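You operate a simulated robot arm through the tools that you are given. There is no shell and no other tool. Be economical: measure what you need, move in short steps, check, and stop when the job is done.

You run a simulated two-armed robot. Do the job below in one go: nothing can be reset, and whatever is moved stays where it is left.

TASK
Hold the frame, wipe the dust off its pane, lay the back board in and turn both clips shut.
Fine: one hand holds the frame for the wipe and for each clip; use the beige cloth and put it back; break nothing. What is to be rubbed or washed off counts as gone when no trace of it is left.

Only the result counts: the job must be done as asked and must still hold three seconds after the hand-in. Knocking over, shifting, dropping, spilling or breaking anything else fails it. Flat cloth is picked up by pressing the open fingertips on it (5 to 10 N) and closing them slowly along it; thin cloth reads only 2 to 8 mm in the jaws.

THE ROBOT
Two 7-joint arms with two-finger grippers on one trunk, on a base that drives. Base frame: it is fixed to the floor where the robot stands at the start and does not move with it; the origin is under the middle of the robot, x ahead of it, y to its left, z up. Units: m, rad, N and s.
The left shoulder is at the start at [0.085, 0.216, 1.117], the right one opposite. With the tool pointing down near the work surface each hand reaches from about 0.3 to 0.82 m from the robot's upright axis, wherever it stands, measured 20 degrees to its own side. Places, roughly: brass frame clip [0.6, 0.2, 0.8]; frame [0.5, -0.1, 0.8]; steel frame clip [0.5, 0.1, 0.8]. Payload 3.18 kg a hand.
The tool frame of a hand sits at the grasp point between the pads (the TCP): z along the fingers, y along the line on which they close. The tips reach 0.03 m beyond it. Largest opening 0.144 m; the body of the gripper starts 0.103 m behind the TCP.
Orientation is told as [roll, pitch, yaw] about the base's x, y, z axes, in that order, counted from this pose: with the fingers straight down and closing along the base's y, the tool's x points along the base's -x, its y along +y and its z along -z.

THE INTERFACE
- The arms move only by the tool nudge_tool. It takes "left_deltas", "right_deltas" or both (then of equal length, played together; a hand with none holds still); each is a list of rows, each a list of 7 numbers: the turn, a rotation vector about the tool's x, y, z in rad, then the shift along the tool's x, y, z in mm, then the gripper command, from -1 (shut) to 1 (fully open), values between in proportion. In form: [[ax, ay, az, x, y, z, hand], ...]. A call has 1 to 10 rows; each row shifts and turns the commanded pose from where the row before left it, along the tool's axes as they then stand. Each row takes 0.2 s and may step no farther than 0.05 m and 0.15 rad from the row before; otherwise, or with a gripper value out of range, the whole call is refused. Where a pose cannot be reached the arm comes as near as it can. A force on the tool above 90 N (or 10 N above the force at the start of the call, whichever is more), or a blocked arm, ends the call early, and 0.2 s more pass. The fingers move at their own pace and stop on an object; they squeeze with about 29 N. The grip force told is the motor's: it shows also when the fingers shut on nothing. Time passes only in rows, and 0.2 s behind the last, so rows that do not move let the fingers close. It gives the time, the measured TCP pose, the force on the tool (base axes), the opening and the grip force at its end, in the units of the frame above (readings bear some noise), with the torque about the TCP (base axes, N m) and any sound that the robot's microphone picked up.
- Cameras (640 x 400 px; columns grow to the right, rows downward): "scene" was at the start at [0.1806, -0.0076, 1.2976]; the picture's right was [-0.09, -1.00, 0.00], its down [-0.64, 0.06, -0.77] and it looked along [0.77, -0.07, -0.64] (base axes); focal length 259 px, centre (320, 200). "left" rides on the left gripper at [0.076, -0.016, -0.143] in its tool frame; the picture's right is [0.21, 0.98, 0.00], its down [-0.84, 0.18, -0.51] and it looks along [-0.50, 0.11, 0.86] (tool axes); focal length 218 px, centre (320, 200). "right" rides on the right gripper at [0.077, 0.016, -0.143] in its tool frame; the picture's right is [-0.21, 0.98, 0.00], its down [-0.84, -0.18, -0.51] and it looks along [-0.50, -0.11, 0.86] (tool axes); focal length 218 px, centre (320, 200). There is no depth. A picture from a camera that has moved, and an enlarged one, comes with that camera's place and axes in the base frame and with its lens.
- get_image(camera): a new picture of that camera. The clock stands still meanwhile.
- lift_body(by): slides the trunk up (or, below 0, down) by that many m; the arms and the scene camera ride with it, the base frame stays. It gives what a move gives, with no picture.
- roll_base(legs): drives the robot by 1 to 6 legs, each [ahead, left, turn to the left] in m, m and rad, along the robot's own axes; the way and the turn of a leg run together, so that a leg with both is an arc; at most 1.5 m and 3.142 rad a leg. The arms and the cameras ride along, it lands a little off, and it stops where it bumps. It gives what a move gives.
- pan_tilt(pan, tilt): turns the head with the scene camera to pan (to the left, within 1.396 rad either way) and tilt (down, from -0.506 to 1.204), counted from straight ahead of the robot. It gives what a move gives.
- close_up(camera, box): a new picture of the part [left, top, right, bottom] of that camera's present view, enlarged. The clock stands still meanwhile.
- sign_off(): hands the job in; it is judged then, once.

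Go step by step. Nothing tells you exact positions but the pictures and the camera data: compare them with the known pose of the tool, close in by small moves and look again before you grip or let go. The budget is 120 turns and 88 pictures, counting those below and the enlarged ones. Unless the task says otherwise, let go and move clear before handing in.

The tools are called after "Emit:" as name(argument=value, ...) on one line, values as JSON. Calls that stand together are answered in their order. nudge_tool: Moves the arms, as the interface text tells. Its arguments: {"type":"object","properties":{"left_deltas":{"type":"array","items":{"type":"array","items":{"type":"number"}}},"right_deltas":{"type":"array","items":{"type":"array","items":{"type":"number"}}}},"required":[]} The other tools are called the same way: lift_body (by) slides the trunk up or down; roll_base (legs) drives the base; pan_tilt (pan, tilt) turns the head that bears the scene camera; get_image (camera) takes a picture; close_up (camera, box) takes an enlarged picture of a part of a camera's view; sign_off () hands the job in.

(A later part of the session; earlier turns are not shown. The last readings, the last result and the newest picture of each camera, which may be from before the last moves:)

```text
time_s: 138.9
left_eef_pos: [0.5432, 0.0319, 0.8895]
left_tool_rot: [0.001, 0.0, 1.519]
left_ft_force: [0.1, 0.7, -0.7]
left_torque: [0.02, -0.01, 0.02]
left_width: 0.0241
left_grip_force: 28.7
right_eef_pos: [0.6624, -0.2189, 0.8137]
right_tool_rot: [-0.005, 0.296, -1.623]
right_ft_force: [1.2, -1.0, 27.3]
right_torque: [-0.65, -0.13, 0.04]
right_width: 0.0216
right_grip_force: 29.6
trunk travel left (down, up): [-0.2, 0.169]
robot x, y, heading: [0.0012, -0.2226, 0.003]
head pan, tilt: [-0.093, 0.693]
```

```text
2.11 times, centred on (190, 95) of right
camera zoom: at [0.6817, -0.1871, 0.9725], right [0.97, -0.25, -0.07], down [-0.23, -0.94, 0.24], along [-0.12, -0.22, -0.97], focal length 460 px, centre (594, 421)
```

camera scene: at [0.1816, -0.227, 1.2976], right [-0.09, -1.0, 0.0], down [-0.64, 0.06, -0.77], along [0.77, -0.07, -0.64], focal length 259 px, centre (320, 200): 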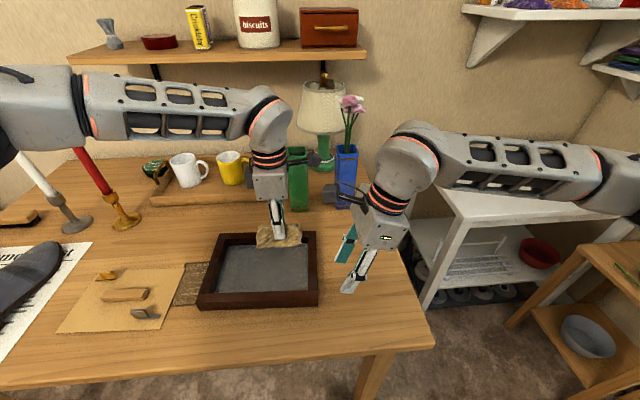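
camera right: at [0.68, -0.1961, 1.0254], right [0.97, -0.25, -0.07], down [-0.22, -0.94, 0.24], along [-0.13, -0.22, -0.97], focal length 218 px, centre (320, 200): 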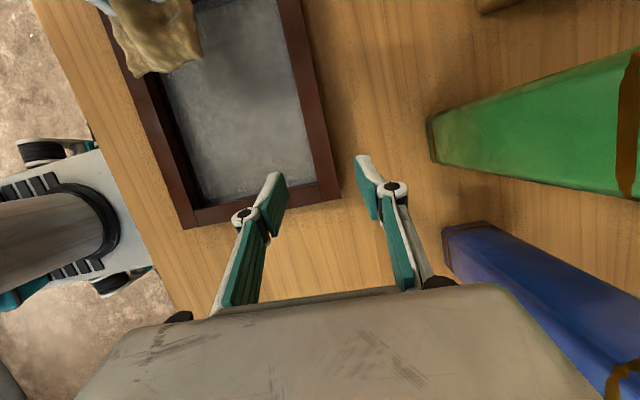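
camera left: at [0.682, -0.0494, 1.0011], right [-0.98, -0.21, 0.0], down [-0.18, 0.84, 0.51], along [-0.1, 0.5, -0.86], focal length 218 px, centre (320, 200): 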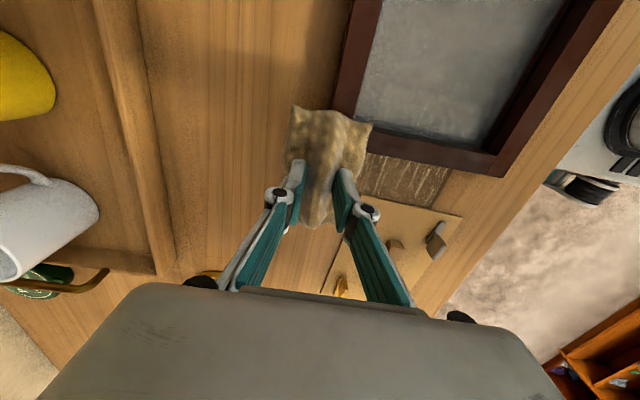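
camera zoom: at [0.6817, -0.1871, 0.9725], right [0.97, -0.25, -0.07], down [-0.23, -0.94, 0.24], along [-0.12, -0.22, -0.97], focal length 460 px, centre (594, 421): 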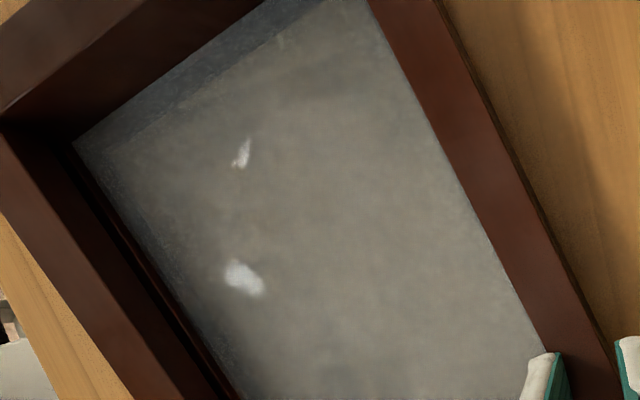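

Sharp reflections now show in the glass, a good sign, but the near-right area is still slightly hazier. I'll swing the frame straight again with the right hand, then rub that area more.

Emit:
nudge_tool(right_deltas=[[0, 0, 0, 0.4, 0, -1.5, -1], [-0.018, 0, 0.058, 0, 0, 0, -1], [-0.018, 0, 0.058, 0, 0, 0, -1], [-0.018, 0, 0.058, 0, 0, 0, -1], [0, 0, 0, 0, 0, 0, -1]])

Emit:
close_up(camera="scene", box=[190, 220, 340, 320])

```text
time_s: 140.1
left_eef_pos: [0.5437, 0.0311, 0.8881]
left_tool_rot: [0.001, -0.003, 1.52]
left_ft_force: [0.2, 0.0, -0.5]
left_torque: [0.0, 0.02, -0.01]
left_width: 0.0239
left_grip_force: 29.1
right_eef_pos: [0.6612, -0.2177, 0.8124]
right_tool_rot: [-0.011, 0.295, -1.804]
right_ft_force: [-1.0, -0.8, 14.6]
right_torque: [-0.08, 0.03, -0.09]
right_width: 0.0059
right_grip_force: 29.4
trunk travel left (down, up): [-0.2, 0.169]
robot x, y, heading: [-0.0002, -0.2192, -0.001]
head pan, tilt: [-0.093, 0.693]
```

```text
4.00 times, centred on (265, 270) of scene
camera zoom: at [0.1803, -0.2265, 1.2977], right [-0.09, -1.0, 0.0], down [-0.64, 0.06, -0.77], along [0.77, -0.07, -0.64], focal length 1036 px, centre (540, -80)
```

zoom: 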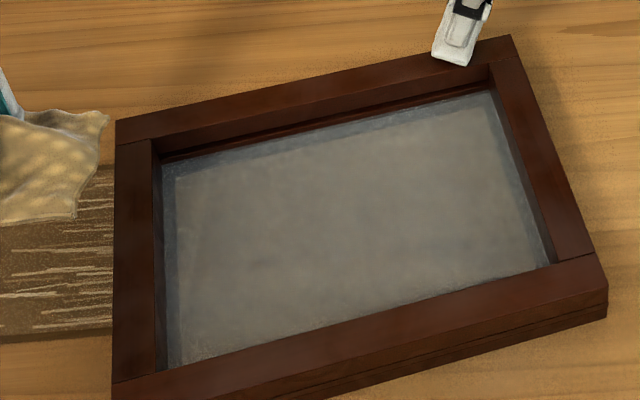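

The right fingers had slipped off the bar. I'll raise the right hand over the pane and look straight down through its camera to judge the dust.

Emit:
nudge_tool(right_deltas=[[0, 0, 0, 3, 0, -10, -0.6], [0, 0, 0, 7, 0, -22, -0.17], [0.02, 0, -0.065, 7, -14, -22, -0.17], [0.02, 0, -0.065, 7, -14, -22, -0.17], [0.02, 0, -0.065, 7, -14, -22, -0.17], [0.01, 0, -0.03, 7, -14, -22, -0.17], [0, 0, 0, 7, -14, -22, -0.17], [0, 0, 0, 7, -14, -22, -0.17], [0, 0, 0, 7, -14, -22, -0.17]])

Emit:
close_up(camera="right", box=[200, 40, 440, 200])

```text
time_s: 142.1
left_eef_pos: [0.5448, 0.0313, 0.8898]
left_tool_rot: [0.001, 0.0, 1.52]
left_ft_force: [0.4, 0.3, -1.1]
left_torque: [0.0, -0.04, 0.01]
left_width: 0.0236
left_grip_force: 28.7
right_eef_pos: [0.5658, -0.2078, 1.0073]
right_tool_rot: [-0.011, 0.296, -1.571]
right_ft_force: [0.0, 0.6, -0.5]
right_torque: [-0.01, 0.0, 0.0]
right_width: 0.0598
right_grip_force: 0.1
trunk travel left (down, up): [-0.2, 0.169]
robot x, y, heading: [-0.0005, -0.2223, -0.001]
head pan, tilt: [-0.093, 0.693]
```

```text
2.50 times, centred on (320, 120) of right
camera zoom: at [0.5851, -0.1763, 1.1664], right [0.98, -0.2, -0.07], down [-0.17, -0.95, 0.24], along [-0.12, -0.22, -0.97], focal length 546 px, centre (320, 400)
```

zoom: 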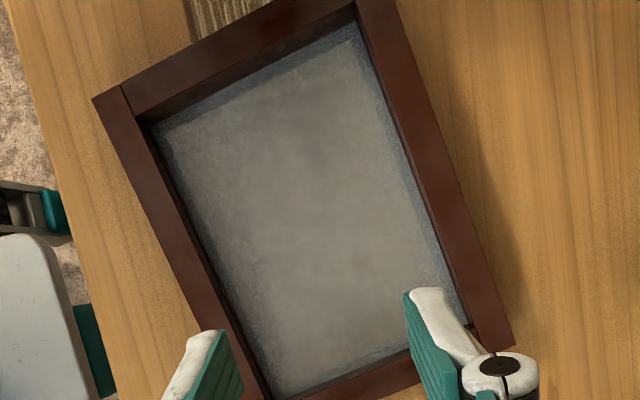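

From above, the more-rubbed left looks darker and clearer than the right, so dust is still fading; more rubbing is needed and in bigger batches. First I'll re-grip the near bar in line with the turned frame.

Emit:
nudge_tool(right_deltas=[[0.028, 0, -0.0907, 0, 0, 0, -0.17], [0.028, 0, -0.0907, 0, 0, 0, -0.17], [0, 0, 0, -8.9, -11.9, 14.9, -0.17], [0, 0, 0, -8.9, -11.9, 14.9, -0.17], [0, 0, 0, -8.9, -11.9, 14.9, -0.17], [0, 0, 0, -8.9, -11.9, 14.9, -0.17], [0, 0, 0, -8.9, -11.9, 14.9, -0.17], [0, 0, 0, -8.9, -11.9, 14.9, -0.17], [0, 0, 0, -8.9, -11.9, 14.9, -0.17], [0, 0, 0, -8.9, -11.9, 14.9, -0.17]])

Emit:
close_up(camera="right", box=[240, 120, 400, 220])

```text
time_s: 144.3
left_eef_pos: [0.5456, 0.0302, 0.8883]
left_tool_rot: [0.001, -0.001, 1.522]
left_ft_force: [-0.1, -0.3, 0.5]
left_torque: [0.01, 0.0, -0.04]
left_width: 0.0237
left_grip_force: 28.4
right_eef_pos: [0.479, -0.258, 0.8738]
right_tool_rot: [-0.01, 0.299, -1.38]
right_ft_force: [0.0, -0.4, 0.7]
right_torque: [0.02, 0.0, 0.02]
right_width: 0.0596
right_grip_force: 0.1
trunk travel left (down, up): [-0.2, 0.169]
robot x, y, heading: [-0.0018, -0.2189, 0.005]
head pan, tilt: [-0.093, 0.693]
```

```text
4.00 times, centred on (320, 170) of right
camera zoom: at [0.4911, -0.2249, 1.0328], right [1.0, -0.01, -0.07], down [0.01, -0.97, 0.24], along [-0.07, -0.24, -0.97], focal length 873 px, centre (320, 320)
```

zoom: 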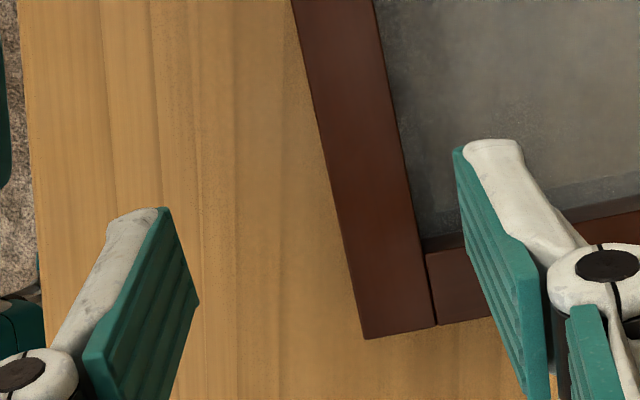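

Emit:
nudge_tool(right_deltas=[[0, 0, 0, 0, 10.5, 0, -0.17], [0, 0, 0, -4.4, 0, 15.2, -0.17], [0, 0, 0, -4.4, 0, 15.2, -0.17], [0, 0, 0, -4.4, 0, 15.2, -0.17], [0, 0, 0, -4.4, 0, 15.2, -0.3], [0, 0, 0, 0, 0, 0, -0.5], [0, 0, 0, 0, 0, 0, -0.6], [0, 0, 0, 0, 0, 0, -0.7], [0, 0, 0, 0, 0, 0, -1], [0, 0, 0, 0, 0, 0, -1]])

Emit:
nudge_tool(right_deltas=[[-0.0112, 0, 0.0363, 0, 0, 0, -1], [-0.0112, 0, 0.0363, 0, 0, 0, -1], [-0.0112, 0, 0.0363, 0, 0, 0, -1], [-0.0112, 0, 0.0363, 0, 0, 0, -1], [-0.0112, 0, 0.0363, 0, 0, 0, -1], [0, 0, 0, 0, 0, 0, -1]])

Emit:
close_up(camera="scene", box=[180, 210, 350, 330])

```text
time_s: 146.5
left_eef_pos: [0.5444, 0.0316, 0.8886]
left_tool_rot: [0.002, -0.002, 1.52]
left_ft_force: [-1.1, -0.9, -0.8]
left_torque: [0.0, 0.0, 0.03]
left_width: 0.0238
left_grip_force: 29.2
right_eef_pos: [0.4907, -0.2551, 0.8118]
right_tool_rot: [-0.011, 0.297, -1.379]
right_ft_force: [-0.6, 0.6, -0.4]
right_torque: [0.02, -0.01, 0.07]
right_width: 0.0216
right_grip_force: 28.7
trunk travel left (down, up): [-0.2, 0.169]
robot x, y, heading: [-0.0003, -0.2198, 0.007]
head pan, tilt: [-0.093, 0.693]
```

```text
time_s: 147.9
left_eef_pos: [0.5439, 0.0301, 0.8881]
left_tool_rot: [0.003, -0.002, 1.519]
left_ft_force: [0.3, 0.6, 0.7]
left_torque: [-0.01, -0.02, 0.05]
left_width: 0.0236
left_grip_force: 29.1
right_eef_pos: [0.4895, -0.2558, 0.8124]
right_tool_rot: [-0.009, 0.296, -1.57]
right_ft_force: [-0.6, 0.4, 0.9]
right_torque: [0.23, -0.01, 0.06]
right_width: 0.0215
right_grip_force: 29.1
trunk travel left (down, up): [-0.2, 0.169]
robot x, y, heading: [-0.001, -0.2193, 0.0]
head pan, tilt: [-0.093, 0.693]
```

```text
3.33 times, centred on (265, 270) of scene
camera zoom: at [0.1815, -0.2265, 1.2976], right [-0.09, -1.0, 0.0], down [-0.64, 0.06, -0.77], along [0.77, -0.07, -0.64], focal length 863 px, centre (503, -33)
```

zoom: 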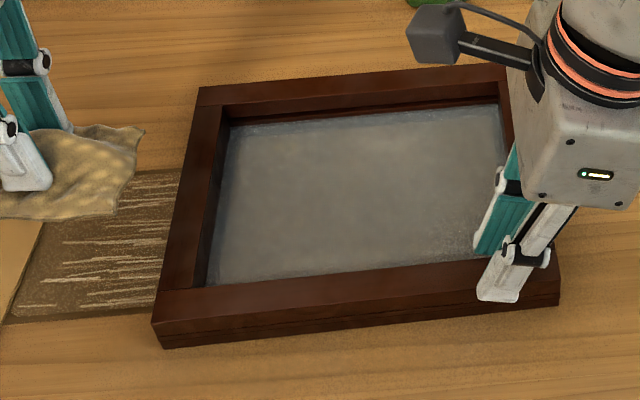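

The frame turned straight and stays gripped; centre ≈ (.578, −.159). Now the cloth goes back in and I'll press to contact.

Emit:
nudge_tool(left_deltas=[[0, 0, -0.05, 30, -6.8, 0, -1], [0, 0, 0, 30, -6.8, 0, -1], [0, 0, 0, 30, -6.8, 0, -1], [0, 0, 0, 30, -6.8, 0, -1], [0, 0, 0, 30, -6.8, 0, -1], [0, 0, 0, 0, 0, 25, -1], [0, 0, 0, 0, 0, 25, -1], [0, 0, 0, 0, 0, 25, -1], [0, 0, 0, 0, 0, 10, -1], [0, 0, 0, 0, 0, 0, -1]])

Emit:
nudge_tool(left_deltas=[[0, 0, 0, 0, 0, 1.5, -1], [0, 0, 0, 0, 0, 1.5, -1], [0, 0, 0, 0, 0, 1, -1], [0, 0, 0, 0, 0, 0, -1]])

```text
time_s: 150.1
left_eef_pos: [0.5791, -0.118, 0.8037]
left_tool_rot: [-0.001, -0.001, 1.572]
left_ft_force: [0.2, -0.5, -0.8]
left_torque: [-0.01, -0.01, -0.02]
left_width: 0.0237
left_grip_force: 28.9
right_eef_pos: [0.4897, -0.2562, 0.8113]
right_tool_rot: [-0.01, 0.297, -1.571]
right_ft_force: [0.5, 0.6, 1.5]
right_torque: [0.04, -0.01, 0.04]
right_width: 0.0212
right_grip_force: 28.9
trunk travel left (down, up): [-0.2, 0.169]
robot x, y, heading: [-0.0017, -0.2164, 0.002]
head pan, tilt: [-0.093, 0.693]
```

```text
time_s: 151.1
left_eef_pos: [0.5782, -0.1185, 0.8008]
left_tool_rot: [-0.002, 0.002, 1.57]
left_ft_force: [-0.1, -2.0, 8.9]
left_torque: [-0.05, 0.02, 0.03]
left_width: 0.0238
left_grip_force: 29.0
right_eef_pos: [0.4891, -0.2545, 0.8113]
right_tool_rot: [-0.012, 0.298, -1.569]
right_ft_force: [1.4, 4.4, -2.6]
right_torque: [0.12, -0.07, 0.05]
right_width: 0.0217
right_grip_force: 29.1
trunk travel left (down, up): [-0.2, 0.169]
robot x, y, heading: [0.0015, -0.2178, 0.006]
head pan, tilt: [-0.093, 0.693]
```

Good contact (9 N). A large batch of faster strokes from left to right.

Emit:
nudge_tool(left_deltas=[[0, 0, 0, 0, -40, 0, -1], [0, 0, 0, 0, 40, 0, -1], [0, 0, 0, 0, 40, 0, -1], [0, 0, 0, 0, -40, 0, -1], [0, 0, 0, 0, -40, 0, -1], [0, 0, 0, 0, 40, 0, -1], [0, 0, 0, 0, 40, 0, -1], [0, 0, 0, 8, -40, 0, -1], [0, 0, 0, 0, -40, 0, -1], [0, 0, 0, 0, 40, 0, -1]])

Emit:
nudge_tool(left_deltas=[[0, 0, 0, 0, 40, 0, -1], [0, 0, 0, 0, -40, 0, -1], [0, 0, 0, 0, -40, 0, -1], [0, 0, 0, 0, 40, 0, -1], [0, 0, 0, 0, 40, 0, -1], [0, 0, 0, 10, -40, 0, -1], [0, 0, 0, 0, -40, 0, -1], [0, 0, 0, 0, 40, 0, -1], [0, 0, 0, 0, 40, 0, -1], [0, 0, 0, 0, -40, 0, -1]])

Emit:
nudge_tool(left_deltas=[[0, 0, 0, 10, -40, 0, -1], [0, 0, 0, 0, 35, 0, -1], [0, 0, 0, 0, 35, 0, -1], [0, 0, 0, 0, -35, 0, -1], [0, 0, 0, 0, -35, 0, -1], [0, 0, 0, 0, 35, 0, -1], [0, 0, 0, 0, 35, 0, -1], [0, 0, 0, 10, -35, 0, -1], [0, 0, 0, 0, -35, 0, -1], [0, 0, 0, 0, 35, 0, -1]])

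```text
time_s: 153.3
left_eef_pos: [0.5757, -0.1266, 0.7988]
left_tool_rot: [-0.001, -0.003, 1.571]
left_ft_force: [2.6, 0.9, 9.4]
left_torque: [0.0, -0.1, 0.11]
left_width: 0.0236
left_grip_force: 29.1
right_eef_pos: [0.4866, -0.2558, 0.8115]
right_tool_rot: [-0.01, 0.298, -1.568]
right_ft_force: [-3.8, 0.4, -2.1]
right_torque: [0.34, -0.17, 0.17]
right_width: 0.0215
right_grip_force: 28.4
trunk travel left (down, up): [-0.2, 0.169]
robot x, y, heading: [-0.0018, -0.2233, -0.0]
head pan, tilt: [-0.093, 0.693]
```

```text
time_s: 155.5
left_eef_pos: [0.5733, -0.1386, 0.7993]
left_tool_rot: [0.005, -0.003, 1.573]
left_ft_force: [-5.5, -1.2, 11.3]
left_torque: [-0.01, 0.18, 0.13]
left_width: 0.024
left_grip_force: 28.5
right_eef_pos: [0.4885, -0.2553, 0.8121]
right_tool_rot: [-0.009, 0.299, -1.569]
right_ft_force: [2.6, -0.7, -1.4]
right_torque: [0.3, 0.19, 0.06]
right_width: 0.0217
right_grip_force: 29.1
trunk travel left (down, up): [-0.2, 0.169]
robot x, y, heading: [0.0029, -0.222, 0.004]
head pan, tilt: [-0.093, 0.693]
```

```text
time_s: 157.7
left_eef_pos: [0.5826, -0.1554, 0.7993]
left_tool_rot: [-0.001, -0.002, 1.571]
left_ft_force: [1.7, 1.4, 11.0]
left_torque: [0.06, -0.09, -0.13]
left_width: 0.0237
left_grip_force: 28.8
right_eef_pos: [0.4878, -0.255, 0.811]
right_tool_rot: [-0.011, 0.296, -1.571]
right_ft_force: [-1.3, 1.9, 3.4]
right_torque: [-0.29, -0.19, -0.11]
right_width: 0.0216
right_grip_force: 29.0
trunk travel left (down, up): [-0.2, 0.169]
robot x, y, heading: [0.0008, -0.2157, 0.001]
head pan, tilt: [-0.093, 0.693]
```

Emit:
nudge_tool(left_deltas=[[0, 0, 0, 12, 0, 0, -1], [0, 0, 0, 0, -37, 0, -1], [0, 0, 0, 0, 40, 0, -1], [0, 0, 0, 12, -40, 0, -1], [0, 0, 0, 0, 40, 0, -1], [0, 0, 0, 12, -40, 0, -1], [0, 0, 0, 0, 40, 0, -1], [0, 0, 0, 14, -40, 0, -1], [0, 0, 0, 0, 40, 0, -1], [0, 0, 0, 0, -40, 0, -1]])

Emit:
nudge_tool(left_deltas=[[0, 0, 0, 0, 40, 0, -1], [0, 0, 0, 0, -40, 0, -1], [0, 0, 0, -12, 40, 0, -1], [0, 0, 0, 0, -40, 0, -1], [0, 0, 0, 0, 40, 0, -1], [0, 0, 0, 0, -40, 0, -1], [0, 0, 0, 14, 40, 0, -1], [0, 0, 0, 0, -40, 0, -1], [0, 0, 0, -40, 0, 0, -1], [0, 0, 0, -40, 0, 0, -1]])

Emit:
nudge_tool(left_deltas=[[0, 0, 0, 40, 0, 0, -1], [0, 0, 0, 40, 0, 0, -1], [0, 0, 0, -40, 0, 0, -1], [0, 0, 0, -40, 0, 0, -1], [0, 0, 0, 0, 40, 0, -1], [0, 0, 0, -10, 40, 0, -1], [0, 0, 0, 30, 0, 0, -1], [0, 0, 0, -30, 0, 0, -1], [0, 0, 0, 30, 0, 0, -1], [0, 0, 0, -30, 0, 0, -1]])

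Emit:
close_up(camera="right", box=[260, 0, 560, 180])

```text
time_s: 159.9
left_eef_pos: [0.6157, -0.2059, 0.7994]
left_tool_rot: [0.0, 0.0, 1.569]
left_ft_force: [-8.3, -4.2, 19.0]
left_torque: [0.01, 0.34, 0.26]
left_width: 0.0237
left_grip_force: 28.9
right_eef_pos: [0.4887, -0.2554, 0.8124]
right_tool_rot: [-0.009, 0.298, -1.569]
right_ft_force: [2.9, 0.1, -4.7]
right_torque: [0.41, 0.12, 0.05]
right_width: 0.0218
right_grip_force: 28.7
trunk travel left (down, up): [-0.2, 0.169]
robot x, y, heading: [0.0006, -0.2189, 0.004]
head pan, tilt: [-0.093, 0.693]
```

```text
time_s: 162.1
left_eef_pos: [0.6214, -0.1289, 0.7994]
left_tool_rot: [-0.004, 0.001, 1.571]
left_ft_force: [1.0, -3.3, 17.8]
left_torque: [-0.12, 0.07, 0.03]
left_width: 0.0238
left_grip_force: 28.7
right_eef_pos: [0.4893, -0.2559, 0.8112]
right_tool_rot: [-0.01, 0.297, -1.572]
right_ft_force: [1.1, 5.9, -0.4]
right_torque: [-0.62, -0.01, -0.15]
right_width: 0.0215
right_grip_force: 29.3
trunk travel left (down, up): [-0.2, 0.169]
robot x, y, heading: [0.0025, -0.2207, 0.009]
head pan, tilt: [-0.093, 0.693]
```

```text
time_s: 164.3
left_eef_pos: [0.5393, -0.1189, 0.8001]
left_tool_rot: [0.003, -0.001, 1.569]
left_ft_force: [-0.2, -2.4, 16.6]
left_torque: [-0.14, -0.05, -0.1]
left_width: 0.0241
left_grip_force: 28.8
right_eef_pos: [0.4879, -0.2549, 0.8121]
right_tool_rot: [-0.009, 0.296, -1.57]
right_ft_force: [0.0, 6.6, 1.3]
right_torque: [-0.63, -0.01, -0.09]
right_width: 0.0216
right_grip_force: 29.0
trunk travel left (down, up): [-0.2, 0.169]
robot x, y, heading: [0.0001, -0.2175, 0.004]
head pan, tilt: [-0.093, 0.693]
```

```text
2.13 times, centred on (410, 90) of right
camera zoom: at [0.5061, -0.2235, 0.9709], right [0.98, -0.2, -0.07], down [-0.17, -0.96, 0.24], along [-0.11, -0.22, -0.97], focal length 466 px, centre (128, 435)
```

zoom: 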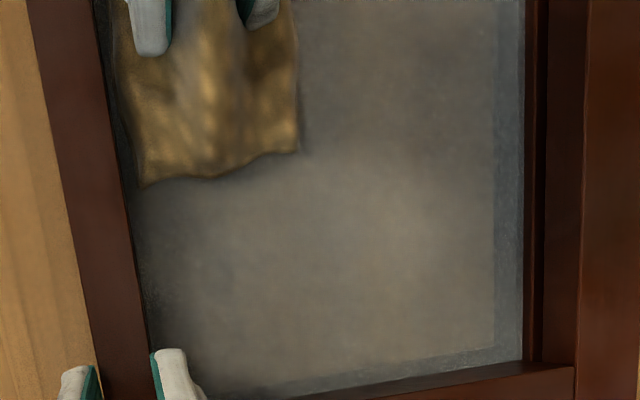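

Heavy rubbing barely changes the look now, so this area seems clean. To finish the near-right corner (under the right finger) I'll re-hold on the far bar by dead reckoning and rub there.

Emit:
nudge_tool(left_deltas=[[0, 0, 0, 0, -5, -10, -1], [0, 0, 0, 0, 0, -25, -1], [0, 0, 0, -10, 0, -25, -1], [0, 0, 0, -25, 0, -10, -1], [0, 0, 0, -25, 0, 0, -1], [0, 0, 0, 0, 0, 0, -1]])

Emit:
nudge_tool(right_deltas=[[0, 0, 0, 0, 0, 0, -0.6], [0, 0, 0, 0, 0, 0, -0.17], [0, 0, 0, 5.9, 0, -19, -0.17], [0, 0, 0, 5.9, 0, -19, -0.17], [0, 0, 0, 5.9, 0, -19, -0.17], [0, 0, 0, 0, 44, 0, -0.17], [0, 0, 0, 0, 44, 0, -0.17], [0, 0, 0, 0, 44, 0, -0.17], [0, 0, 0, 0, 44, 0, -0.17], [0, 0, 0, 0, 0, 0, -0.17]])

Emit:
close_up(camera="right", box=[200, 100, 420, 230])

```text
time_s: 165.7
left_eef_pos: [0.5429, -0.0572, 0.869]
left_tool_rot: [0.001, 0.001, 1.572]
left_ft_force: [-0.2, -0.2, 0.0]
left_torque: [-0.02, 0.0, 0.02]
left_width: 0.0239
left_grip_force: 29.2
right_eef_pos: [0.4893, -0.2562, 0.8122]
right_tool_rot: [-0.01, 0.298, -1.57]
right_ft_force: [-1.2, 0.8, 10.2]
right_torque: [-0.51, 0.07, 0.01]
right_width: 0.0216
right_grip_force: 28.9
trunk travel left (down, up): [-0.2, 0.169]
robot x, y, heading: [0.0035, -0.2205, 0.001]
head pan, tilt: [-0.093, 0.693]
```

```text
time_s: 167.9
left_eef_pos: [0.5434, -0.0584, 0.8695]
left_tool_rot: [0.0, -0.001, 1.572]
left_ft_force: [-0.2, -0.3, -1.1]
left_torque: [0.02, 0.0, -0.02]
left_width: 0.0238
left_grip_force: 29.1
right_eef_pos: [0.6658, -0.2526, 0.8688]
right_tool_rot: [-0.011, 0.297, -1.57]
right_ft_force: [-0.4, 0.8, -0.2]
right_torque: [-0.01, 0.01, 0.03]
right_width: 0.06
right_grip_force: 0.0
trunk travel left (down, up): [-0.2, 0.169]
robot x, y, heading: [0.0025, -0.2221, 0.004]
head pan, tilt: [-0.093, 0.693]
```

```text
2.91 times, centred on (310, 165) of right
camera zoom: at [0.683, -0.2218, 1.0281], right [0.98, -0.2, -0.07], down [-0.17, -0.95, 0.24], along [-0.12, -0.22, -0.97], focal length 635 px, centre (349, 302)
```

zoom: 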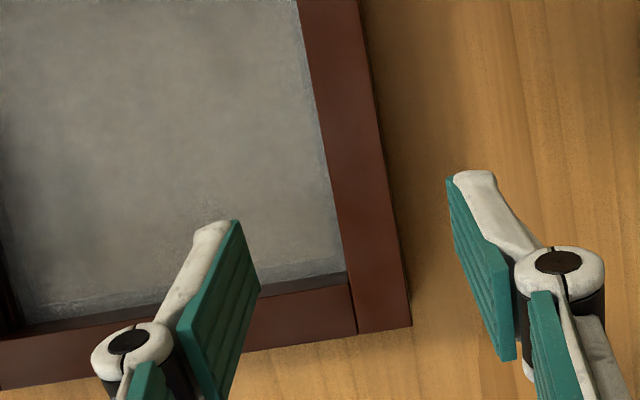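

Emit:
nudge_tool(right_deltas=[[0, 0, 0, -4.4, -1, 14.5, -0.17], [0, 0, 0, -4.4, 0, 14.5, -0.17], [0, 0, 0, -4.4, 0, 14.5, -0.17], [0, 0, 0, -4.4, 0, 14.5, -0.3], [0, 0, 0, 0, 0, 0, -0.5], [0, 0, 0, 0, 0, 0, -0.6], [0, 0, 0, 0, 0, 0, -0.7], [0, 0, 0, 0, 0, 0, -1], [0, 0, 0, 0, 0, 0, -1]])

Emit:
nudge_tool(left_deltas=[[0, 0, 0, 20, 0, 0, -1], [0, 0, 0, 30, 0, 0, -1], [0, 0, 0, 30, 0, 0, -1], [0, 0, 0, 17, -2, 0, -1], [0, 0, 0, 0, 0, 25, -1], [0, 0, 0, 0, 0, 25, -1], [0, 0, 0, 0, 0, 14, -1], [0, 0, 0, 0, 0, 3, -1], [0, 0, 0, 0, 0, 2, -1], [0, 0, 0, 0, 0, 0, -1]])

```text
time_s: 169.9
left_eef_pos: [0.5439, -0.0586, 0.8695]
left_tool_rot: [0.002, -0.001, 1.571]
left_ft_force: [-0.1, 0.2, -0.4]
left_torque: [0.01, 0.0, 0.01]
left_width: 0.024
left_grip_force: 29.0
right_eef_pos: [0.6628, -0.2543, 0.8088]
right_tool_rot: [-0.011, 0.296, -1.571]
right_ft_force: [0.3, 0.7, -0.2]
right_torque: [0.22, 0.05, -0.22]
right_width: 0.0216
right_grip_force: 28.8
trunk travel left (down, up): [-0.2, 0.169]
robot x, y, heading: [0.0039, -0.2192, 0.001]
head pan, tilt: [-0.093, 0.693]
```

```text
time_s: 172.1
left_eef_pos: [0.5464, -0.1531, 0.7999]
left_tool_rot: [0.001, 0.0, 1.572]
left_ft_force: [-1.0, 0.0, 0.2]
left_torque: [-0.03, 0.03, -0.02]
left_width: 0.0238
left_grip_force: 28.6
right_eef_pos: [0.663, -0.2541, 0.8088]
right_tool_rot: [-0.011, 0.297, -1.57]
right_ft_force: [1.0, 0.1, 1.0]
right_torque: [0.05, -0.02, -0.14]
right_width: 0.0212
right_grip_force: 29.1
trunk travel left (down, up): [-0.2, 0.169]
robot x, y, heading: [0.0028, -0.2217, 0.003]
head pan, tilt: [-0.093, 0.693]
```

Emit:
nudge_tool(left_deltas=[[0, 0, 0, 0, 0, 1.3, -1], [0, 0, 0, 0, 0, 1, -1], [0, 0, 0, 0, 0, 0, -1]])

Emit:
nudge_tool(left_deltas=[[0, 0, 0, 28, 0, 0, -1], [0, 0, 0, 26, 0, 0, -1], [0, 0, 0, -40, 0, 0, -1], [0, 0, 0, 40, 0, 0, -1], [0, 0, 0, 0, 13, 0, -1], [0, 0, 0, -40, 0, 0, -1], [0, 0, 0, 40, 0, 0, -1], [0, 0, 0, -40, 0, 0, -1], [0, 0, 0, 42, 0, 0, -1], [0, 0, 0, 0, -12, 0, -1]])

Emit:
nudge_tool(left_deltas=[[0, 0, 0, -40, 0, 0, -1], [0, 0, 0, 40, 0, 0, -1], [0, 0, 0, -40, 0, 0, -1], [0, 0, 0, 40, 0, 0, -1], [0, 0, 0, 0, 12, 0, -1], [0, 0, 0, -40, 0, 0, -1], [0, 0, 0, 42, 0, 0, -1], [0, 0, 0, 0, -12, 0, -1], [0, 0, 0, 0, 12, 0, -1], [0, 0, 0, 0, -12, 0, -1]])

```text
time_s: 172.9
left_eef_pos: [0.547, -0.1549, 0.8001]
left_tool_rot: [-0.002, -0.001, 1.572]
left_ft_force: [-1.1, 2.5, 15.4]
left_torque: [0.16, 0.06, -0.04]
left_width: 0.0237
left_grip_force: 29.1
right_eef_pos: [0.6625, -0.2544, 0.8086]
right_tool_rot: [-0.01, 0.296, -1.571]
right_ft_force: [2.4, 0.1, -3.7]
right_torque: [0.12, -0.07, -0.25]
right_width: 0.0216
right_grip_force: 29.0
trunk travel left (down, up): [-0.2, 0.169]
robot x, y, heading: [0.0027, -0.2179, 0.004]
head pan, tilt: [-0.093, 0.693]
```

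```text
time_s: 175.1
left_eef_pos: [0.5435, -0.2112, 0.7996]
left_tool_rot: [0.005, -0.002, 1.569]
left_ft_force: [-8.9, 0.5, 19.1]
left_torque: [0.05, 0.15, 0.02]
left_width: 0.0237
left_grip_force: 29.6
right_eef_pos: [0.664, -0.2558, 0.8091]
right_tool_rot: [-0.006, 0.298, -1.571]
right_ft_force: [9.7, -0.1, -5.8]
right_torque: [-0.81, -0.31, -0.1]
right_width: 0.0218
right_grip_force: 28.9
trunk travel left (down, up): [-0.2, 0.169]
robot x, y, heading: [0.0051, -0.2183, -0.0]
head pan, tilt: [-0.093, 0.693]
```

```text
time_s: 177.3
left_eef_pos: [0.5427, -0.2148, 0.7986]
left_tool_rot: [0.006, -0.001, 1.567]
left_ft_force: [-16.5, 0.4, 33.4]
left_torque: [-0.15, 0.38, -0.04]
left_width: 0.0243
left_grip_force: 28.8
right_eef_pos: [0.664, -0.2564, 0.8091]
right_tool_rot: [-0.004, 0.295, -1.571]
right_ft_force: [15.8, -8.5, -7.0]
right_torque: [-0.5, -0.34, 0.15]
right_width: 0.0218
right_grip_force: 29.2
trunk travel left (down, up): [-0.2, 0.169]
robot x, y, heading: [0.001, -0.2204, 0.0]
head pan, tilt: [-0.093, 0.693]
```

Lift the cloth and check the whole pane once more.

Emit:
nudge_tool(left_deltas=[[0, 0, 0, 0, 0, -5, -1], [0, 0, 0, -5, 0, -25, -1], [0, 0, 0, -10, 0, -25, -1], [0, 0, 0, -30, 0, -25, -1], [0, 0, 0, -40, 0, -10, -1], [0, 0, 0, -40, 0, 0, -1], [0, 0, 0, -40, 0, 0, -1], [0, 0, 0, -40, 0, 0, -1], [0, 0, 0, -40, 0, 0, -1]])

Emit:
close_up(camera="scene", box=[190, 215, 350, 325])

```text
time_s: 179.3
left_eef_pos: [0.5419, 0.0314, 0.8884]
left_tool_rot: [0.0, -0.001, 1.569]
left_ft_force: [-0.1, -0.5, 0.7]
left_torque: [0.03, 0.0, 0.01]
left_width: 0.024
left_grip_force: 28.8
right_eef_pos: [0.6634, -0.2548, 0.809]
right_tool_rot: [-0.009, 0.299, -1.57]
right_ft_force: [-2.8, 3.8, 10.6]
right_torque: [-0.36, 0.03, -0.09]
right_width: 0.0218
right_grip_force: 29.2
trunk travel left (down, up): [-0.2, 0.169]
robot x, y, heading: [0.0008, -0.2222, 0.003]
head pan, tilt: [-0.093, 0.693]
```

```text
3.64 times, centred on (270, 270) of scene
camera zoom: at [0.1803, -0.2258, 1.2979], right [-0.09, -1.0, 0.0], down [-0.64, 0.06, -0.77], along [0.77, -0.07, -0.64], focal length 942 px, centre (502, -54)
```

zoom: 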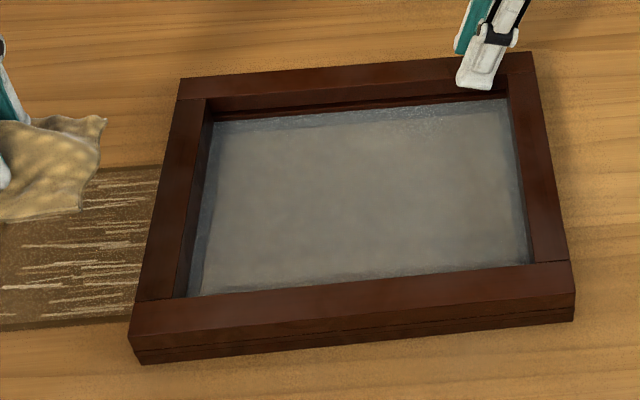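

A small speckled trace seems left along the far edge on the right. I'll re-hold at the near bar and rub that edge tightly.

Emit:
nudge_tool(right_deltas=[[0, 0, 0, 0, 0, 0, -0.6], [0, 0, 0, 0, 0, 0, -0.17], [0, 0, 0, 5.9, 0, -19, -0.17], [0, 0, 0, 5.9, 0, -19, -0.17], [0, 0, 0, 5.9, 0, -19, -0.17], [0, 0, 0, 0, -44, 0, -0.17], [0, 0, 0, 0, -44, 0, -0.17], [0, 0, 0, 0, -44, 0, -0.17], [0, 0, 0, 0, -44, 0, -0.17], [0, 0, 0, 0, 0, 0, -0.17]])

Emit:
nudge_tool(right_deltas=[[0, 0, 0, -4.4, 0.5, 14.3, -0.17], [0, 0, 0, -4.4, 0, 14.3, -0.17], [0, 0, 0, -4.4, 0, 14.3, -0.17], [0, 0, 0, -4.4, 0, 14.3, -0.3], [0, 0, 0, 0, 0, 0, -0.5], [0, 0, 0, 0, 0, 0, -0.6], [0, 0, 0, 0, 0, 0, -0.7], [0, 0, 0, 0, 0, 0, -1], [0, 0, 0, 0, 0, 0, -1]])

Emit:
nudge_tool(left_deltas=[[0, 0, 0, 36, -9, 0, -1], [0, 0, 0, 36, -9, 0, -1], [0, 0, 0, 36, -9, 0, -1], [0, 0, 0, 36, -9, 0, -1], [0, 0, 0, 36, -10, 0, -1], [0, 0, 0, 0, 0, 30, -1], [0, 0, 0, 0, 0, 30, -1], [0, 0, 0, 0, 0, 20, -1], [0, 0, 0, 0, 0, 6, -1], [0, 0, 0, 0, 0, 0, -1]])

```text
time_s: 181.5
left_eef_pos: [0.5432, 0.0312, 0.8877]
left_tool_rot: [0.002, -0.002, 1.57]
left_ft_force: [-0.1, -0.1, -0.5]
left_torque: [0.01, 0.02, 0.0]
left_width: 0.0241
left_grip_force: 29.0
right_eef_pos: [0.4882, -0.2541, 0.8717]
right_tool_rot: [-0.011, 0.296, -1.571]
right_ft_force: [0.3, -0.3, 0.4]
right_torque: [-0.02, 0.0, 0.03]
right_width: 0.06
right_grip_force: 0.1
trunk travel left (down, up): [-0.2, 0.169]
robot x, y, heading: [0.0012, -0.218, -0.0]
head pan, tilt: [-0.093, 0.693]
```

```text
time_s: 183.5
left_eef_pos: [0.5438, 0.0314, 0.8888]
left_tool_rot: [0.002, 0.0, 1.57]
left_ft_force: [0.6, -0.6, 0.2]
left_torque: [0.01, 0.0, -0.02]
left_width: 0.024
left_grip_force: 28.6
right_eef_pos: [0.4879, -0.2552, 0.8101]
right_tool_rot: [-0.01, 0.296, -1.57]
right_ft_force: [-0.3, 0.0, 1.0]
right_torque: [0.07, 0.0, 0.11]
right_width: 0.0215
right_grip_force: 28.9
trunk travel left (down, up): [-0.2, 0.169]
robot x, y, heading: [0.0035, -0.2208, 0.009]
head pan, tilt: [-0.093, 0.693]
```

```text
time_s: 185.7
left_eef_pos: [0.5918, -0.1483, 0.8004]
left_tool_rot: [0.001, -0.001, 1.569]
left_ft_force: [0.9, -0.5, 0.4]
left_torque: [-0.01, -0.02, -0.03]
left_width: 0.0238
left_grip_force: 29.2
right_eef_pos: [0.4883, -0.2554, 0.8091]
right_tool_rot: [-0.011, 0.297, -1.572]
right_ft_force: [0.2, 0.6, 0.0]
right_torque: [0.02, 0.05, 0.13]
right_width: 0.0217
right_grip_force: 28.9
trunk travel left (down, up): [-0.2, 0.169]
robot x, y, heading: [-0.0001, -0.2161, 0.003]
head pan, tilt: [-0.093, 0.693]
```

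Emit:
nudge_tool(left_deltas=[[0, 0, 0, 0, 0, 1.2, -1], [0, 0, 0, 0, -16, 0.6, -1], [0, 0, 0, 0, -17, 0, -1], [0, 0, 0, 30, 0, 0, -1], [0, 0, 0, 32, 0, 0, -1], [0, 0, 0, -36, 0, 0, -1], [0, 0, 0, -36, 0, 0, -1], [0, 0, 0, -36, 0, 0, -1], [0, 0, 0, 36, 0, 0, -1], [0, 0, 0, 36, 0, 0, -1]])

Emit:
nudge_tool(left_deltas=[[0, 0, 0, 36, 0, 0, -1], [0, 0, 0, -36, 0, 0, -1], [0, 0, 0, -36, 0, 0, -1], [0, 0, 0, 36, 0, 0, -1], [0, 0, 0, 36, 0, 0, -1], [0, 0, 0, 0, 30, 0, -1], [0, 0, 0, 0, -31, 0, -1], [0, 0, 0, -10, 30, 0, -1], [0, 0, 0, 0, -31, 0, -1], [0, 0, 0, -36, 0, 0, -1]])

Emit:
nudge_tool(left_deltas=[[0, 0, 0, 36, 0, 0, -1], [0, 0, 0, 10, 0, 0, -1], [0, 0, 0, -36, 0, 0, -1], [0, 0, 0, 0, 5, -5, -1], [0, 0, 0, 0, 0, -25, -1], [0, 0, 0, -10, 0, -30, -1], [0, 0, 0, -40, 0, -25, -1], [0, 0, 0, -45, 0, 0, -1], [0, 0, 0, -45, 0, 0, -1], [0, 0, 0, -45, 0, 0, -1]])

Emit:
close_up(camera="scene", box=[200, 225, 320, 305])

```text
time_s: 187.9
left_eef_pos: [0.6235, -0.1753, 0.8013]
left_tool_rot: [0.001, -0.005, 1.571]
left_ft_force: [-7.7, 1.9, -1.6]
left_torque: [0.08, 0.3, -0.38]
left_width: 0.0239
left_grip_force: 29.5
right_eef_pos: [0.4884, -0.257, 0.811]
right_tool_rot: [-0.009, 0.297, -1.571]
right_ft_force: [7.9, -7.5, 12.9]
right_torque: [0.64, -0.34, -0.31]
right_width: 0.0222
right_grip_force: 29.7
trunk travel left (down, up): [-0.2, 0.169]
robot x, y, heading: [0.0039, -0.2216, -0.005]
head pan, tilt: [-0.093, 0.693]
```

```text
time_s: 190.1
left_eef_pos: [0.6229, -0.1611, 0.8011]
left_tool_rot: [0.003, 0.0, 1.572]
left_ft_force: [-9.5, -1.5, 0.6]
left_torque: [-0.05, 0.29, -0.29]
left_width: 0.024
left_grip_force: 28.9
right_eef_pos: [0.4901, -0.2562, 0.8094]
right_tool_rot: [-0.009, 0.297, -1.57]
right_ft_force: [9.1, 5.2, 5.9]
right_torque: [-0.29, -0.12, -0.33]
right_width: 0.0217
right_grip_force: 29.2
trunk travel left (down, up): [-0.2, 0.169]
robot x, y, heading: [0.0019, -0.2205, 0.008]
head pan, tilt: [-0.093, 0.693]
```

```text
time_s: 192.3
left_eef_pos: [0.6219, 0.0138, 0.8853]
left_tool_rot: [-0.004, -0.005, 1.57]
left_ft_force: [-0.6, -0.2, -0.5]
left_torque: [0.01, 0.03, 0.0]
left_width: 0.0195
left_grip_force: 28.9
right_eef_pos: [0.4871, -0.2562, 0.8131]
right_tool_rot: [-0.01, 0.295, -1.571]
right_ft_force: [2.8, 2.2, 30.7]
right_torque: [-0.81, 0.27, -0.08]
right_width: 0.0216
right_grip_force: 29.0
trunk travel left (down, up): [-0.2, 0.169]
robot x, y, heading: [0.0005, -0.217, -0.001]
head pan, tilt: [-0.093, 0.693]
```

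```text
5.00 times, centred on (260, 265) of scene
camera zoom: at [0.1795, -0.2262, 1.2983], right [-0.09, -1.0, 0.0], down [-0.64, 0.06, -0.77], along [0.77, -0.07, -0.64], focal length 1295 px, centre (620, -125)
```

zoom: 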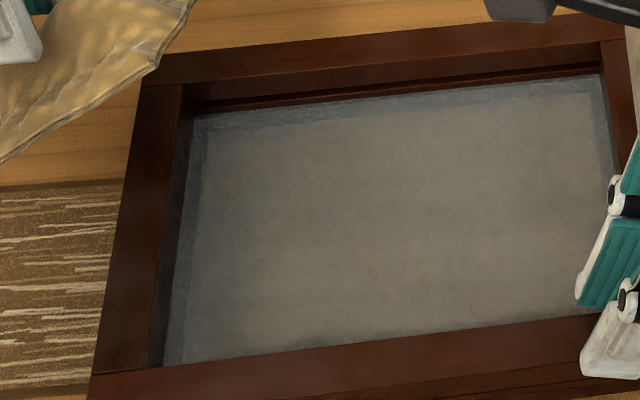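

The far-edge trace is gone and the pane looks even. Now I release the frame, shift the base back left and return the cloth to its place at (.715, .146).

Emit:
nudge_tool(right_deltas=[[0, 0, 0, 0, 0, 0, -0.6], [0, 0, 0, 0, 0, 0, -0.17], [0, 0, 0, 5.9, 0, -19, -0.17], [0, 0, 0, 5.9, 0, -19, -0.17], [0, 0, 0, 5.9, 0, -19, -0.17], [0, 0, 0, 5.9, 0, -19, -0.17], [0, 0, 0, 5.9, 0, -19, -0.17], [0, 0, 0, 5.9, 0, -19, -0.17], [0, 0, 0, 5.9, 0, -19, -0.17], [0, 0, 0, 0, 0, 0, -0.17]])

Emit:
roll_base(legs=[[0, 0.12, 0]])

Emit:
nudge_tool(left_deltas=[[0, 0, 0, -4, -23, 0, -1], [0, 0, 0, -4, -23, 0, -1], [0, 0, 0, -4, -23, 0, -1], [0, 0, 0, 0, -23, 0, -1], [0, 0, 0, 0, 0, 0, -1]])

Emit:
get_image(camera="scene")

```text
time_s: 194.5
left_eef_pos: [0.623, 0.0128, 0.882]
left_tool_rot: [0.002, -0.002, 1.57]
left_ft_force: [0.3, -0.8, -0.6]
left_torque: [0.04, 0.03, 0.0]
left_width: 0.0191
left_grip_force: 29.3
right_eef_pos: [0.4887, -0.2559, 0.952]
right_tool_rot: [-0.012, 0.295, -1.572]
right_ft_force: [1.4, 0.1, 0.6]
right_torque: [-0.01, 0.02, -0.01]
right_width: 0.0601
right_grip_force: 0.1
trunk travel left (down, up): [-0.2, 0.169]
robot x, y, heading: [0.0014, -0.2212, 0.001]
head pan, tilt: [-0.093, 0.693]
```

```text
time_s: 196.2
left_eef_pos: [0.6233, 0.1332, 0.8828]
left_tool_rot: [0.001, -0.002, 1.568]
left_ft_force: [-0.3, 0.8, -1.0]
left_torque: [-0.01, -0.04, 0.02]
left_width: 0.0188
left_grip_force: 29.4
right_eef_pos: [0.4897, -0.1334, 0.9503]
right_tool_rot: [-0.01, 0.297, -1.573]
right_ft_force: [0.5, 0.7, -0.4]
right_torque: [-0.01, 0.02, -0.02]
right_width: 0.0598
right_grip_force: 0.0
trunk travel left (down, up): [-0.2, 0.169]
robot x, y, heading: [0.0012, -0.0934, -0.001]
head pan, tilt: [-0.093, 0.693]
```

```text
time_s: 197.4
left_eef_pos: [0.714, 0.1453, 0.881]
left_tool_rot: [0.002, -0.001, 1.57]
left_ft_force: [-0.6, -0.1, -0.2]
left_torque: [0.04, 0.0, -0.01]
left_width: 0.0187
left_grip_force: 28.7
right_eef_pos: [0.4898, -0.1337, 0.9502]
right_tool_rot: [-0.011, 0.298, -1.573]
right_ft_force: [0.8, 0.2, 0.5]
right_torque: [-0.04, -0.03, 0.02]
right_width: 0.0597
right_grip_force: 0.0
trunk travel left (down, up): [-0.2, 0.169]
robot x, y, heading: [0.0004, -0.0992, -0.001]
head pan, tilt: [-0.093, 0.693]
```

```text
9 pictures are left
camera scene: at [0.1809, -0.1042, 1.2977], right [-0.09, -1.0, 0.0], down [-0.64, 0.06, -0.77], along [0.77, -0.07, -0.64], focal length 259 px, centre (320, 200)
```

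scene: 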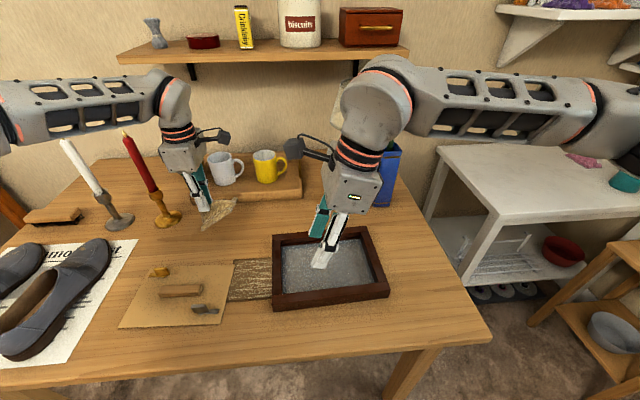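

The cloth hangs skewed to the right of the fingers by ~3–4 cm, so I'll shift left by 3 cm, lower it, open and rise.

Emit:
nudge_tool(left_deltas=[[0, 0, 0, -15, 0, 0, -1], [0, 0, 0, -15, 0, 15, -1], [0, 0, 0, 0, 0, 25, -1], [0, 0, 0, 0, 0, 25, -1], [0, 0, 0, 0, 0, 15, -1], [0, 0, 0, 0, 0, 4, -1], [0, 0, 0, 0, 0, 0, -1]])

Emit:
nudge_tool(left_deltas=[[0, 0, 0, 0, 0, 0, -0.8], [0, 0, 0, 0, 0, 0, -0.6], [0, 0, 0, 0, 0, 0, -0.4], [0, 0, 0, 0, 0, -5, -0.2], [0, 0, 0, 0, 0, -20, -0.2], [0, 0, 0, 0, 0, -30, -0.2], [0, 0, 0, 0, 0, -30, -0.2], [0, 0, 0, 0, 0, -30, -0.2], [0, 0, 0, 0, 0, 0, -0.2]])

Emit:
get_image(camera="left")

```text
time_s: 199.0
left_eef_pos: [0.7146, 0.1736, 0.8059]
left_tool_rot: [-0.011, -0.001, 1.568]
left_ft_force: [-4.3, -4.6, 43.0]
left_torque: [-0.17, 0.15, 0.0]
left_width: 0.0198
left_grip_force: 29.0
right_eef_pos: [0.4867, -0.135, 0.9525]
right_tool_rot: [-0.008, 0.299, -1.571]
right_ft_force: [-0.4, -0.1, 0.1]
right_torque: [-0.02, 0.03, -0.03]
right_width: 0.0599
right_grip_force: 0.0
trunk travel left (down, up): [-0.2, 0.169]
robot x, y, heading: [0.0039, -0.0952, 0.003]
head pan, tilt: [-0.093, 0.693]
```

```text
time_s: 201.0
left_eef_pos: [0.7158, 0.1761, 0.913]
left_tool_rot: [0.002, -0.001, 1.569]
left_ft_force: [-0.2, -0.2, 0.6]
left_torque: [-0.02, 0.01, 0.0]
left_width: 0.0575
left_grip_force: 0.1
right_eef_pos: [0.4885, -0.1331, 0.9506]
right_tool_rot: [-0.013, 0.295, -1.573]
right_ft_force: [-0.2, 0.0, 0.3]
right_torque: [-0.02, 0.0, 0.01]
right_width: 0.0601
right_grip_force: 0.1
trunk travel left (down, up): [-0.2, 0.169]
robot x, y, heading: [-0.002, -0.0979, 0.001]
head pan, tilt: [-0.093, 0.693]
```

```text
8 pictures are left
camera left: at [0.7329, 0.0998, 1.055], right [-0.98, -0.21, 0.0], down [-0.18, 0.84, 0.51], along [-0.11, 0.5, -0.86], focal length 218 px, centre (320, 200)
```

left: 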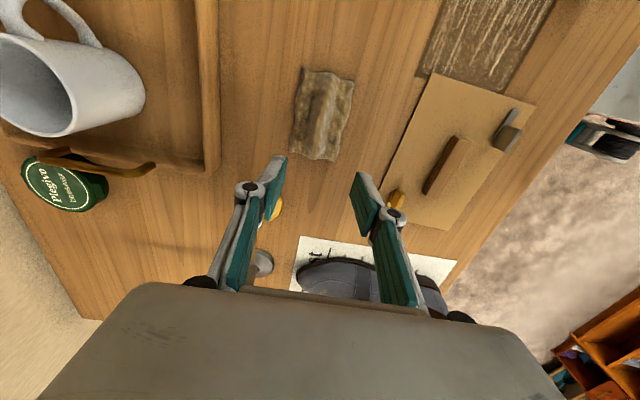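

The cloth lies back at (.720, .145), its old place. Next, the back board's handle at about (.527, .179): I'll move the left hand above it.

Emit:
nudge_tool(left_deltas=[[0, 0, 0.044, 0, 19, 0, -0.3], [0, 0, 0, -0.5, 19, 0, -0.3], [0, 0, 0, -0.5, 19, 0, -0.3], [0, 0, 0, -0.5, 19, 0, -0.3], [0, 0, 0, -0.5, 19, 0, -0.3], [0, 0, 0, -0.5, 19, 0, -0.3], [0, 0, 0, -0.5, 19, 0, -0.3], [0, 0, 0, -0.5, 19, 15, -0.3], [0, 0, 0, -0.5, 19, 25, -0.3], [0, 0, 0, -0.5, 18, 25, -0.3]])

Emit:
close_up(camera="left", box=[200, 60, 440, 230])

```text
time_s: 203.2
left_eef_pos: [0.5261, 0.1877, 0.8474]
left_tool_rot: [0.001, -0.002, 1.524]
left_ft_force: [0.6, -0.3, -0.2]
left_torque: [0.01, 0.01, -0.01]
left_width: 0.0504
left_grip_force: 0.0
right_eef_pos: [0.4884, -0.1341, 0.9506]
right_tool_rot: [-0.012, 0.298, -1.572]
right_ft_force: [-0.4, 0.3, 0.0]
right_torque: [-0.02, 0.0, 0.02]
right_width: 0.0597
right_grip_force: 0.0
trunk travel left (down, up): [-0.2, 0.169]
robot x, y, heading: [0.0032, -0.0992, 0.002]
head pan, tilt: [-0.093, 0.693]
```

```text
2.35 times, centred on (320, 145) of left
camera zoom: at [0.5404, 0.1105, 0.9895], right [-0.99, -0.16, 0.0], down [-0.14, 0.85, 0.51], along [-0.08, 0.5, -0.86], focal length 514 px, centre (320, 329)
```

zoom: 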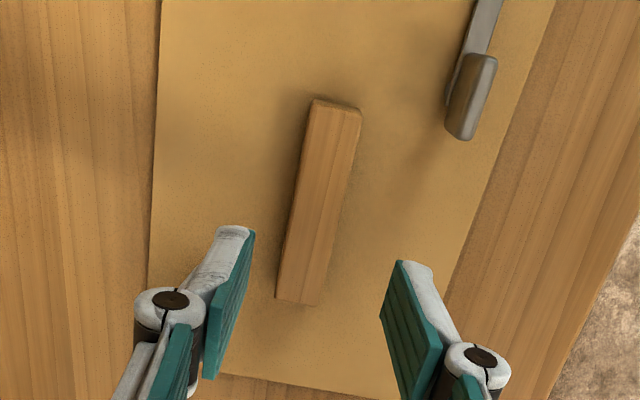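

Handle centre ≈ (.531, .174). I'll centre on it, lower and grip.

Emit:
nudge_tool(left_deltas=[[0, 0, 0, 13.7, -4.5, 0, -0.3], [0, 0, 0, 0, 0, 15, -0.3], [0, 0, 0, 0, 0, 15, -0.3], [0, 0, 0, 0, 0, 12, -0.3], [0, 0, 0, 0, 0, 7, -0.3], [0, 0, 0, 0, 0, 0, -0.5], [0, 0, 0, 0, 0, 0, -0.65], [0, 0, 0, 0, 0, 0, -0.8], [0, 0, 0, 0, 0, 0, -1], [0, 0, 0, 0, 0, 0, -1]])

```text
time_s: 205.4
left_eef_pos: [0.5295, 0.1737, 0.7986]
left_tool_rot: [0.001, -0.001, 1.525]
left_ft_force: [0.1, -0.5, 0.4]
left_torque: [0.0, -0.01, 0.02]
left_width: 0.0
left_grip_force: 29.1
right_eef_pos: [0.489, -0.1339, 0.9508]
right_tool_rot: [-0.011, 0.296, -1.572]
right_ft_force: [-0.6, 0.5, 0.3]
right_torque: [0.01, -0.01, -0.01]
right_width: 0.0597
right_grip_force: 0.1
trunk travel left (down, up): [-0.2, 0.169]
robot x, y, heading: [-0.0014, -0.0963, 0.004]
head pan, tilt: [-0.093, 0.693]
```

The fingers closed on nothing — the handle is lower than assumed. Open, go 5 mm lower and close again.

Emit:
nudge_tool(left_deltas=[[0, 0, 0, 0, 0, 0, -0.6], [0, 0, 0, 0, 0, 0, -0.3], [0, 0, 0, 0, 0, 0, -0.3], [0, 0, 0, 0, 0, 2, -0.3], [0, 0, 0, 0, 0, 2, -0.3], [0, 0, 0, 0, 0, 1.5, -0.3], [0, 0, 0, 0, 0, 0, -0.3]])

Emit:
close_up(camera="left", box=[200, 60, 440, 230])

```text
time_s: 207.0
left_eef_pos: [0.5297, 0.1743, 0.7931]
left_tool_rot: [-0.001, -0.002, 1.524]
left_ft_force: [-3.1, 0.5, 7.5]
left_torque: [0.01, 0.22, 0.0]
left_width: 0.0582
left_grip_force: 2.4
right_eef_pos: [0.489, -0.1337, 0.9499]
right_tool_rot: [-0.01, 0.297, -1.572]
right_ft_force: [0.6, 0.3, 0.1]
right_torque: [-0.03, -0.03, 0.03]
right_width: 0.0599
right_grip_force: 0.0
trunk travel left (down, up): [-0.2, 0.169]
robot x, y, heading: [0.0012, -0.0995, 0.0]
head pan, tilt: [-0.093, 0.693]
```

```text
2.35 times, centred on (320, 145) of left
camera zoom: at [0.5429, 0.0967, 0.9351], right [-0.99, -0.16, 0.0], down [-0.14, 0.85, 0.51], along [-0.08, 0.5, -0.86], focal length 514 px, centre (320, 329)
```

zoom: 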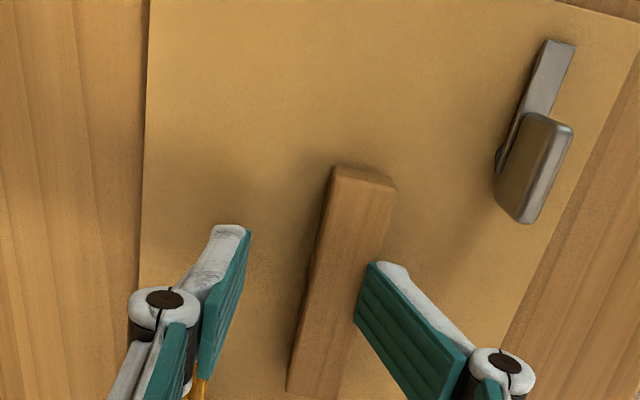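

The handle lies about 1 cm nearer to the robot than I centred. Lift a bit, shift, lower again, then close.

Emit:
nudge_tool(left_deltas=[[0, 0, 0, 0, 0, -15, -0.2], [0, 0, 0, 0, 10, 0, -0.2], [0, 0, 0, 0, 0, 8, -0.2], [0, 0, 0, 0, 0, 4, -0.2], [0, 0, 0, 0, 0, 2.5, -0.2], [0, 0, 0, 0, 0, 0, -0.2]])

```text
time_s: 208.4
left_eef_pos: [0.52, 0.1747, 0.7936]
left_tool_rot: [-0.001, -0.002, 1.525]
left_ft_force: [0.0, -0.2, 0.6]
left_torque: [0.03, -0.01, 0.01]
left_width: 0.0578
left_grip_force: 0.1
right_eef_pos: [0.4885, -0.135, 0.9504]
right_tool_rot: [-0.01, 0.297, -1.573]
right_ft_force: [-0.3, 0.4, 0.2]
right_torque: [0.01, 0.01, 0.0]
right_width: 0.0596
right_grip_force: 0.0
trunk travel left (down, up): [-0.2, 0.169]
robot x, y, heading: [-0.0005, -0.0936, 0.007]
head pan, tilt: [-0.093, 0.693]
```

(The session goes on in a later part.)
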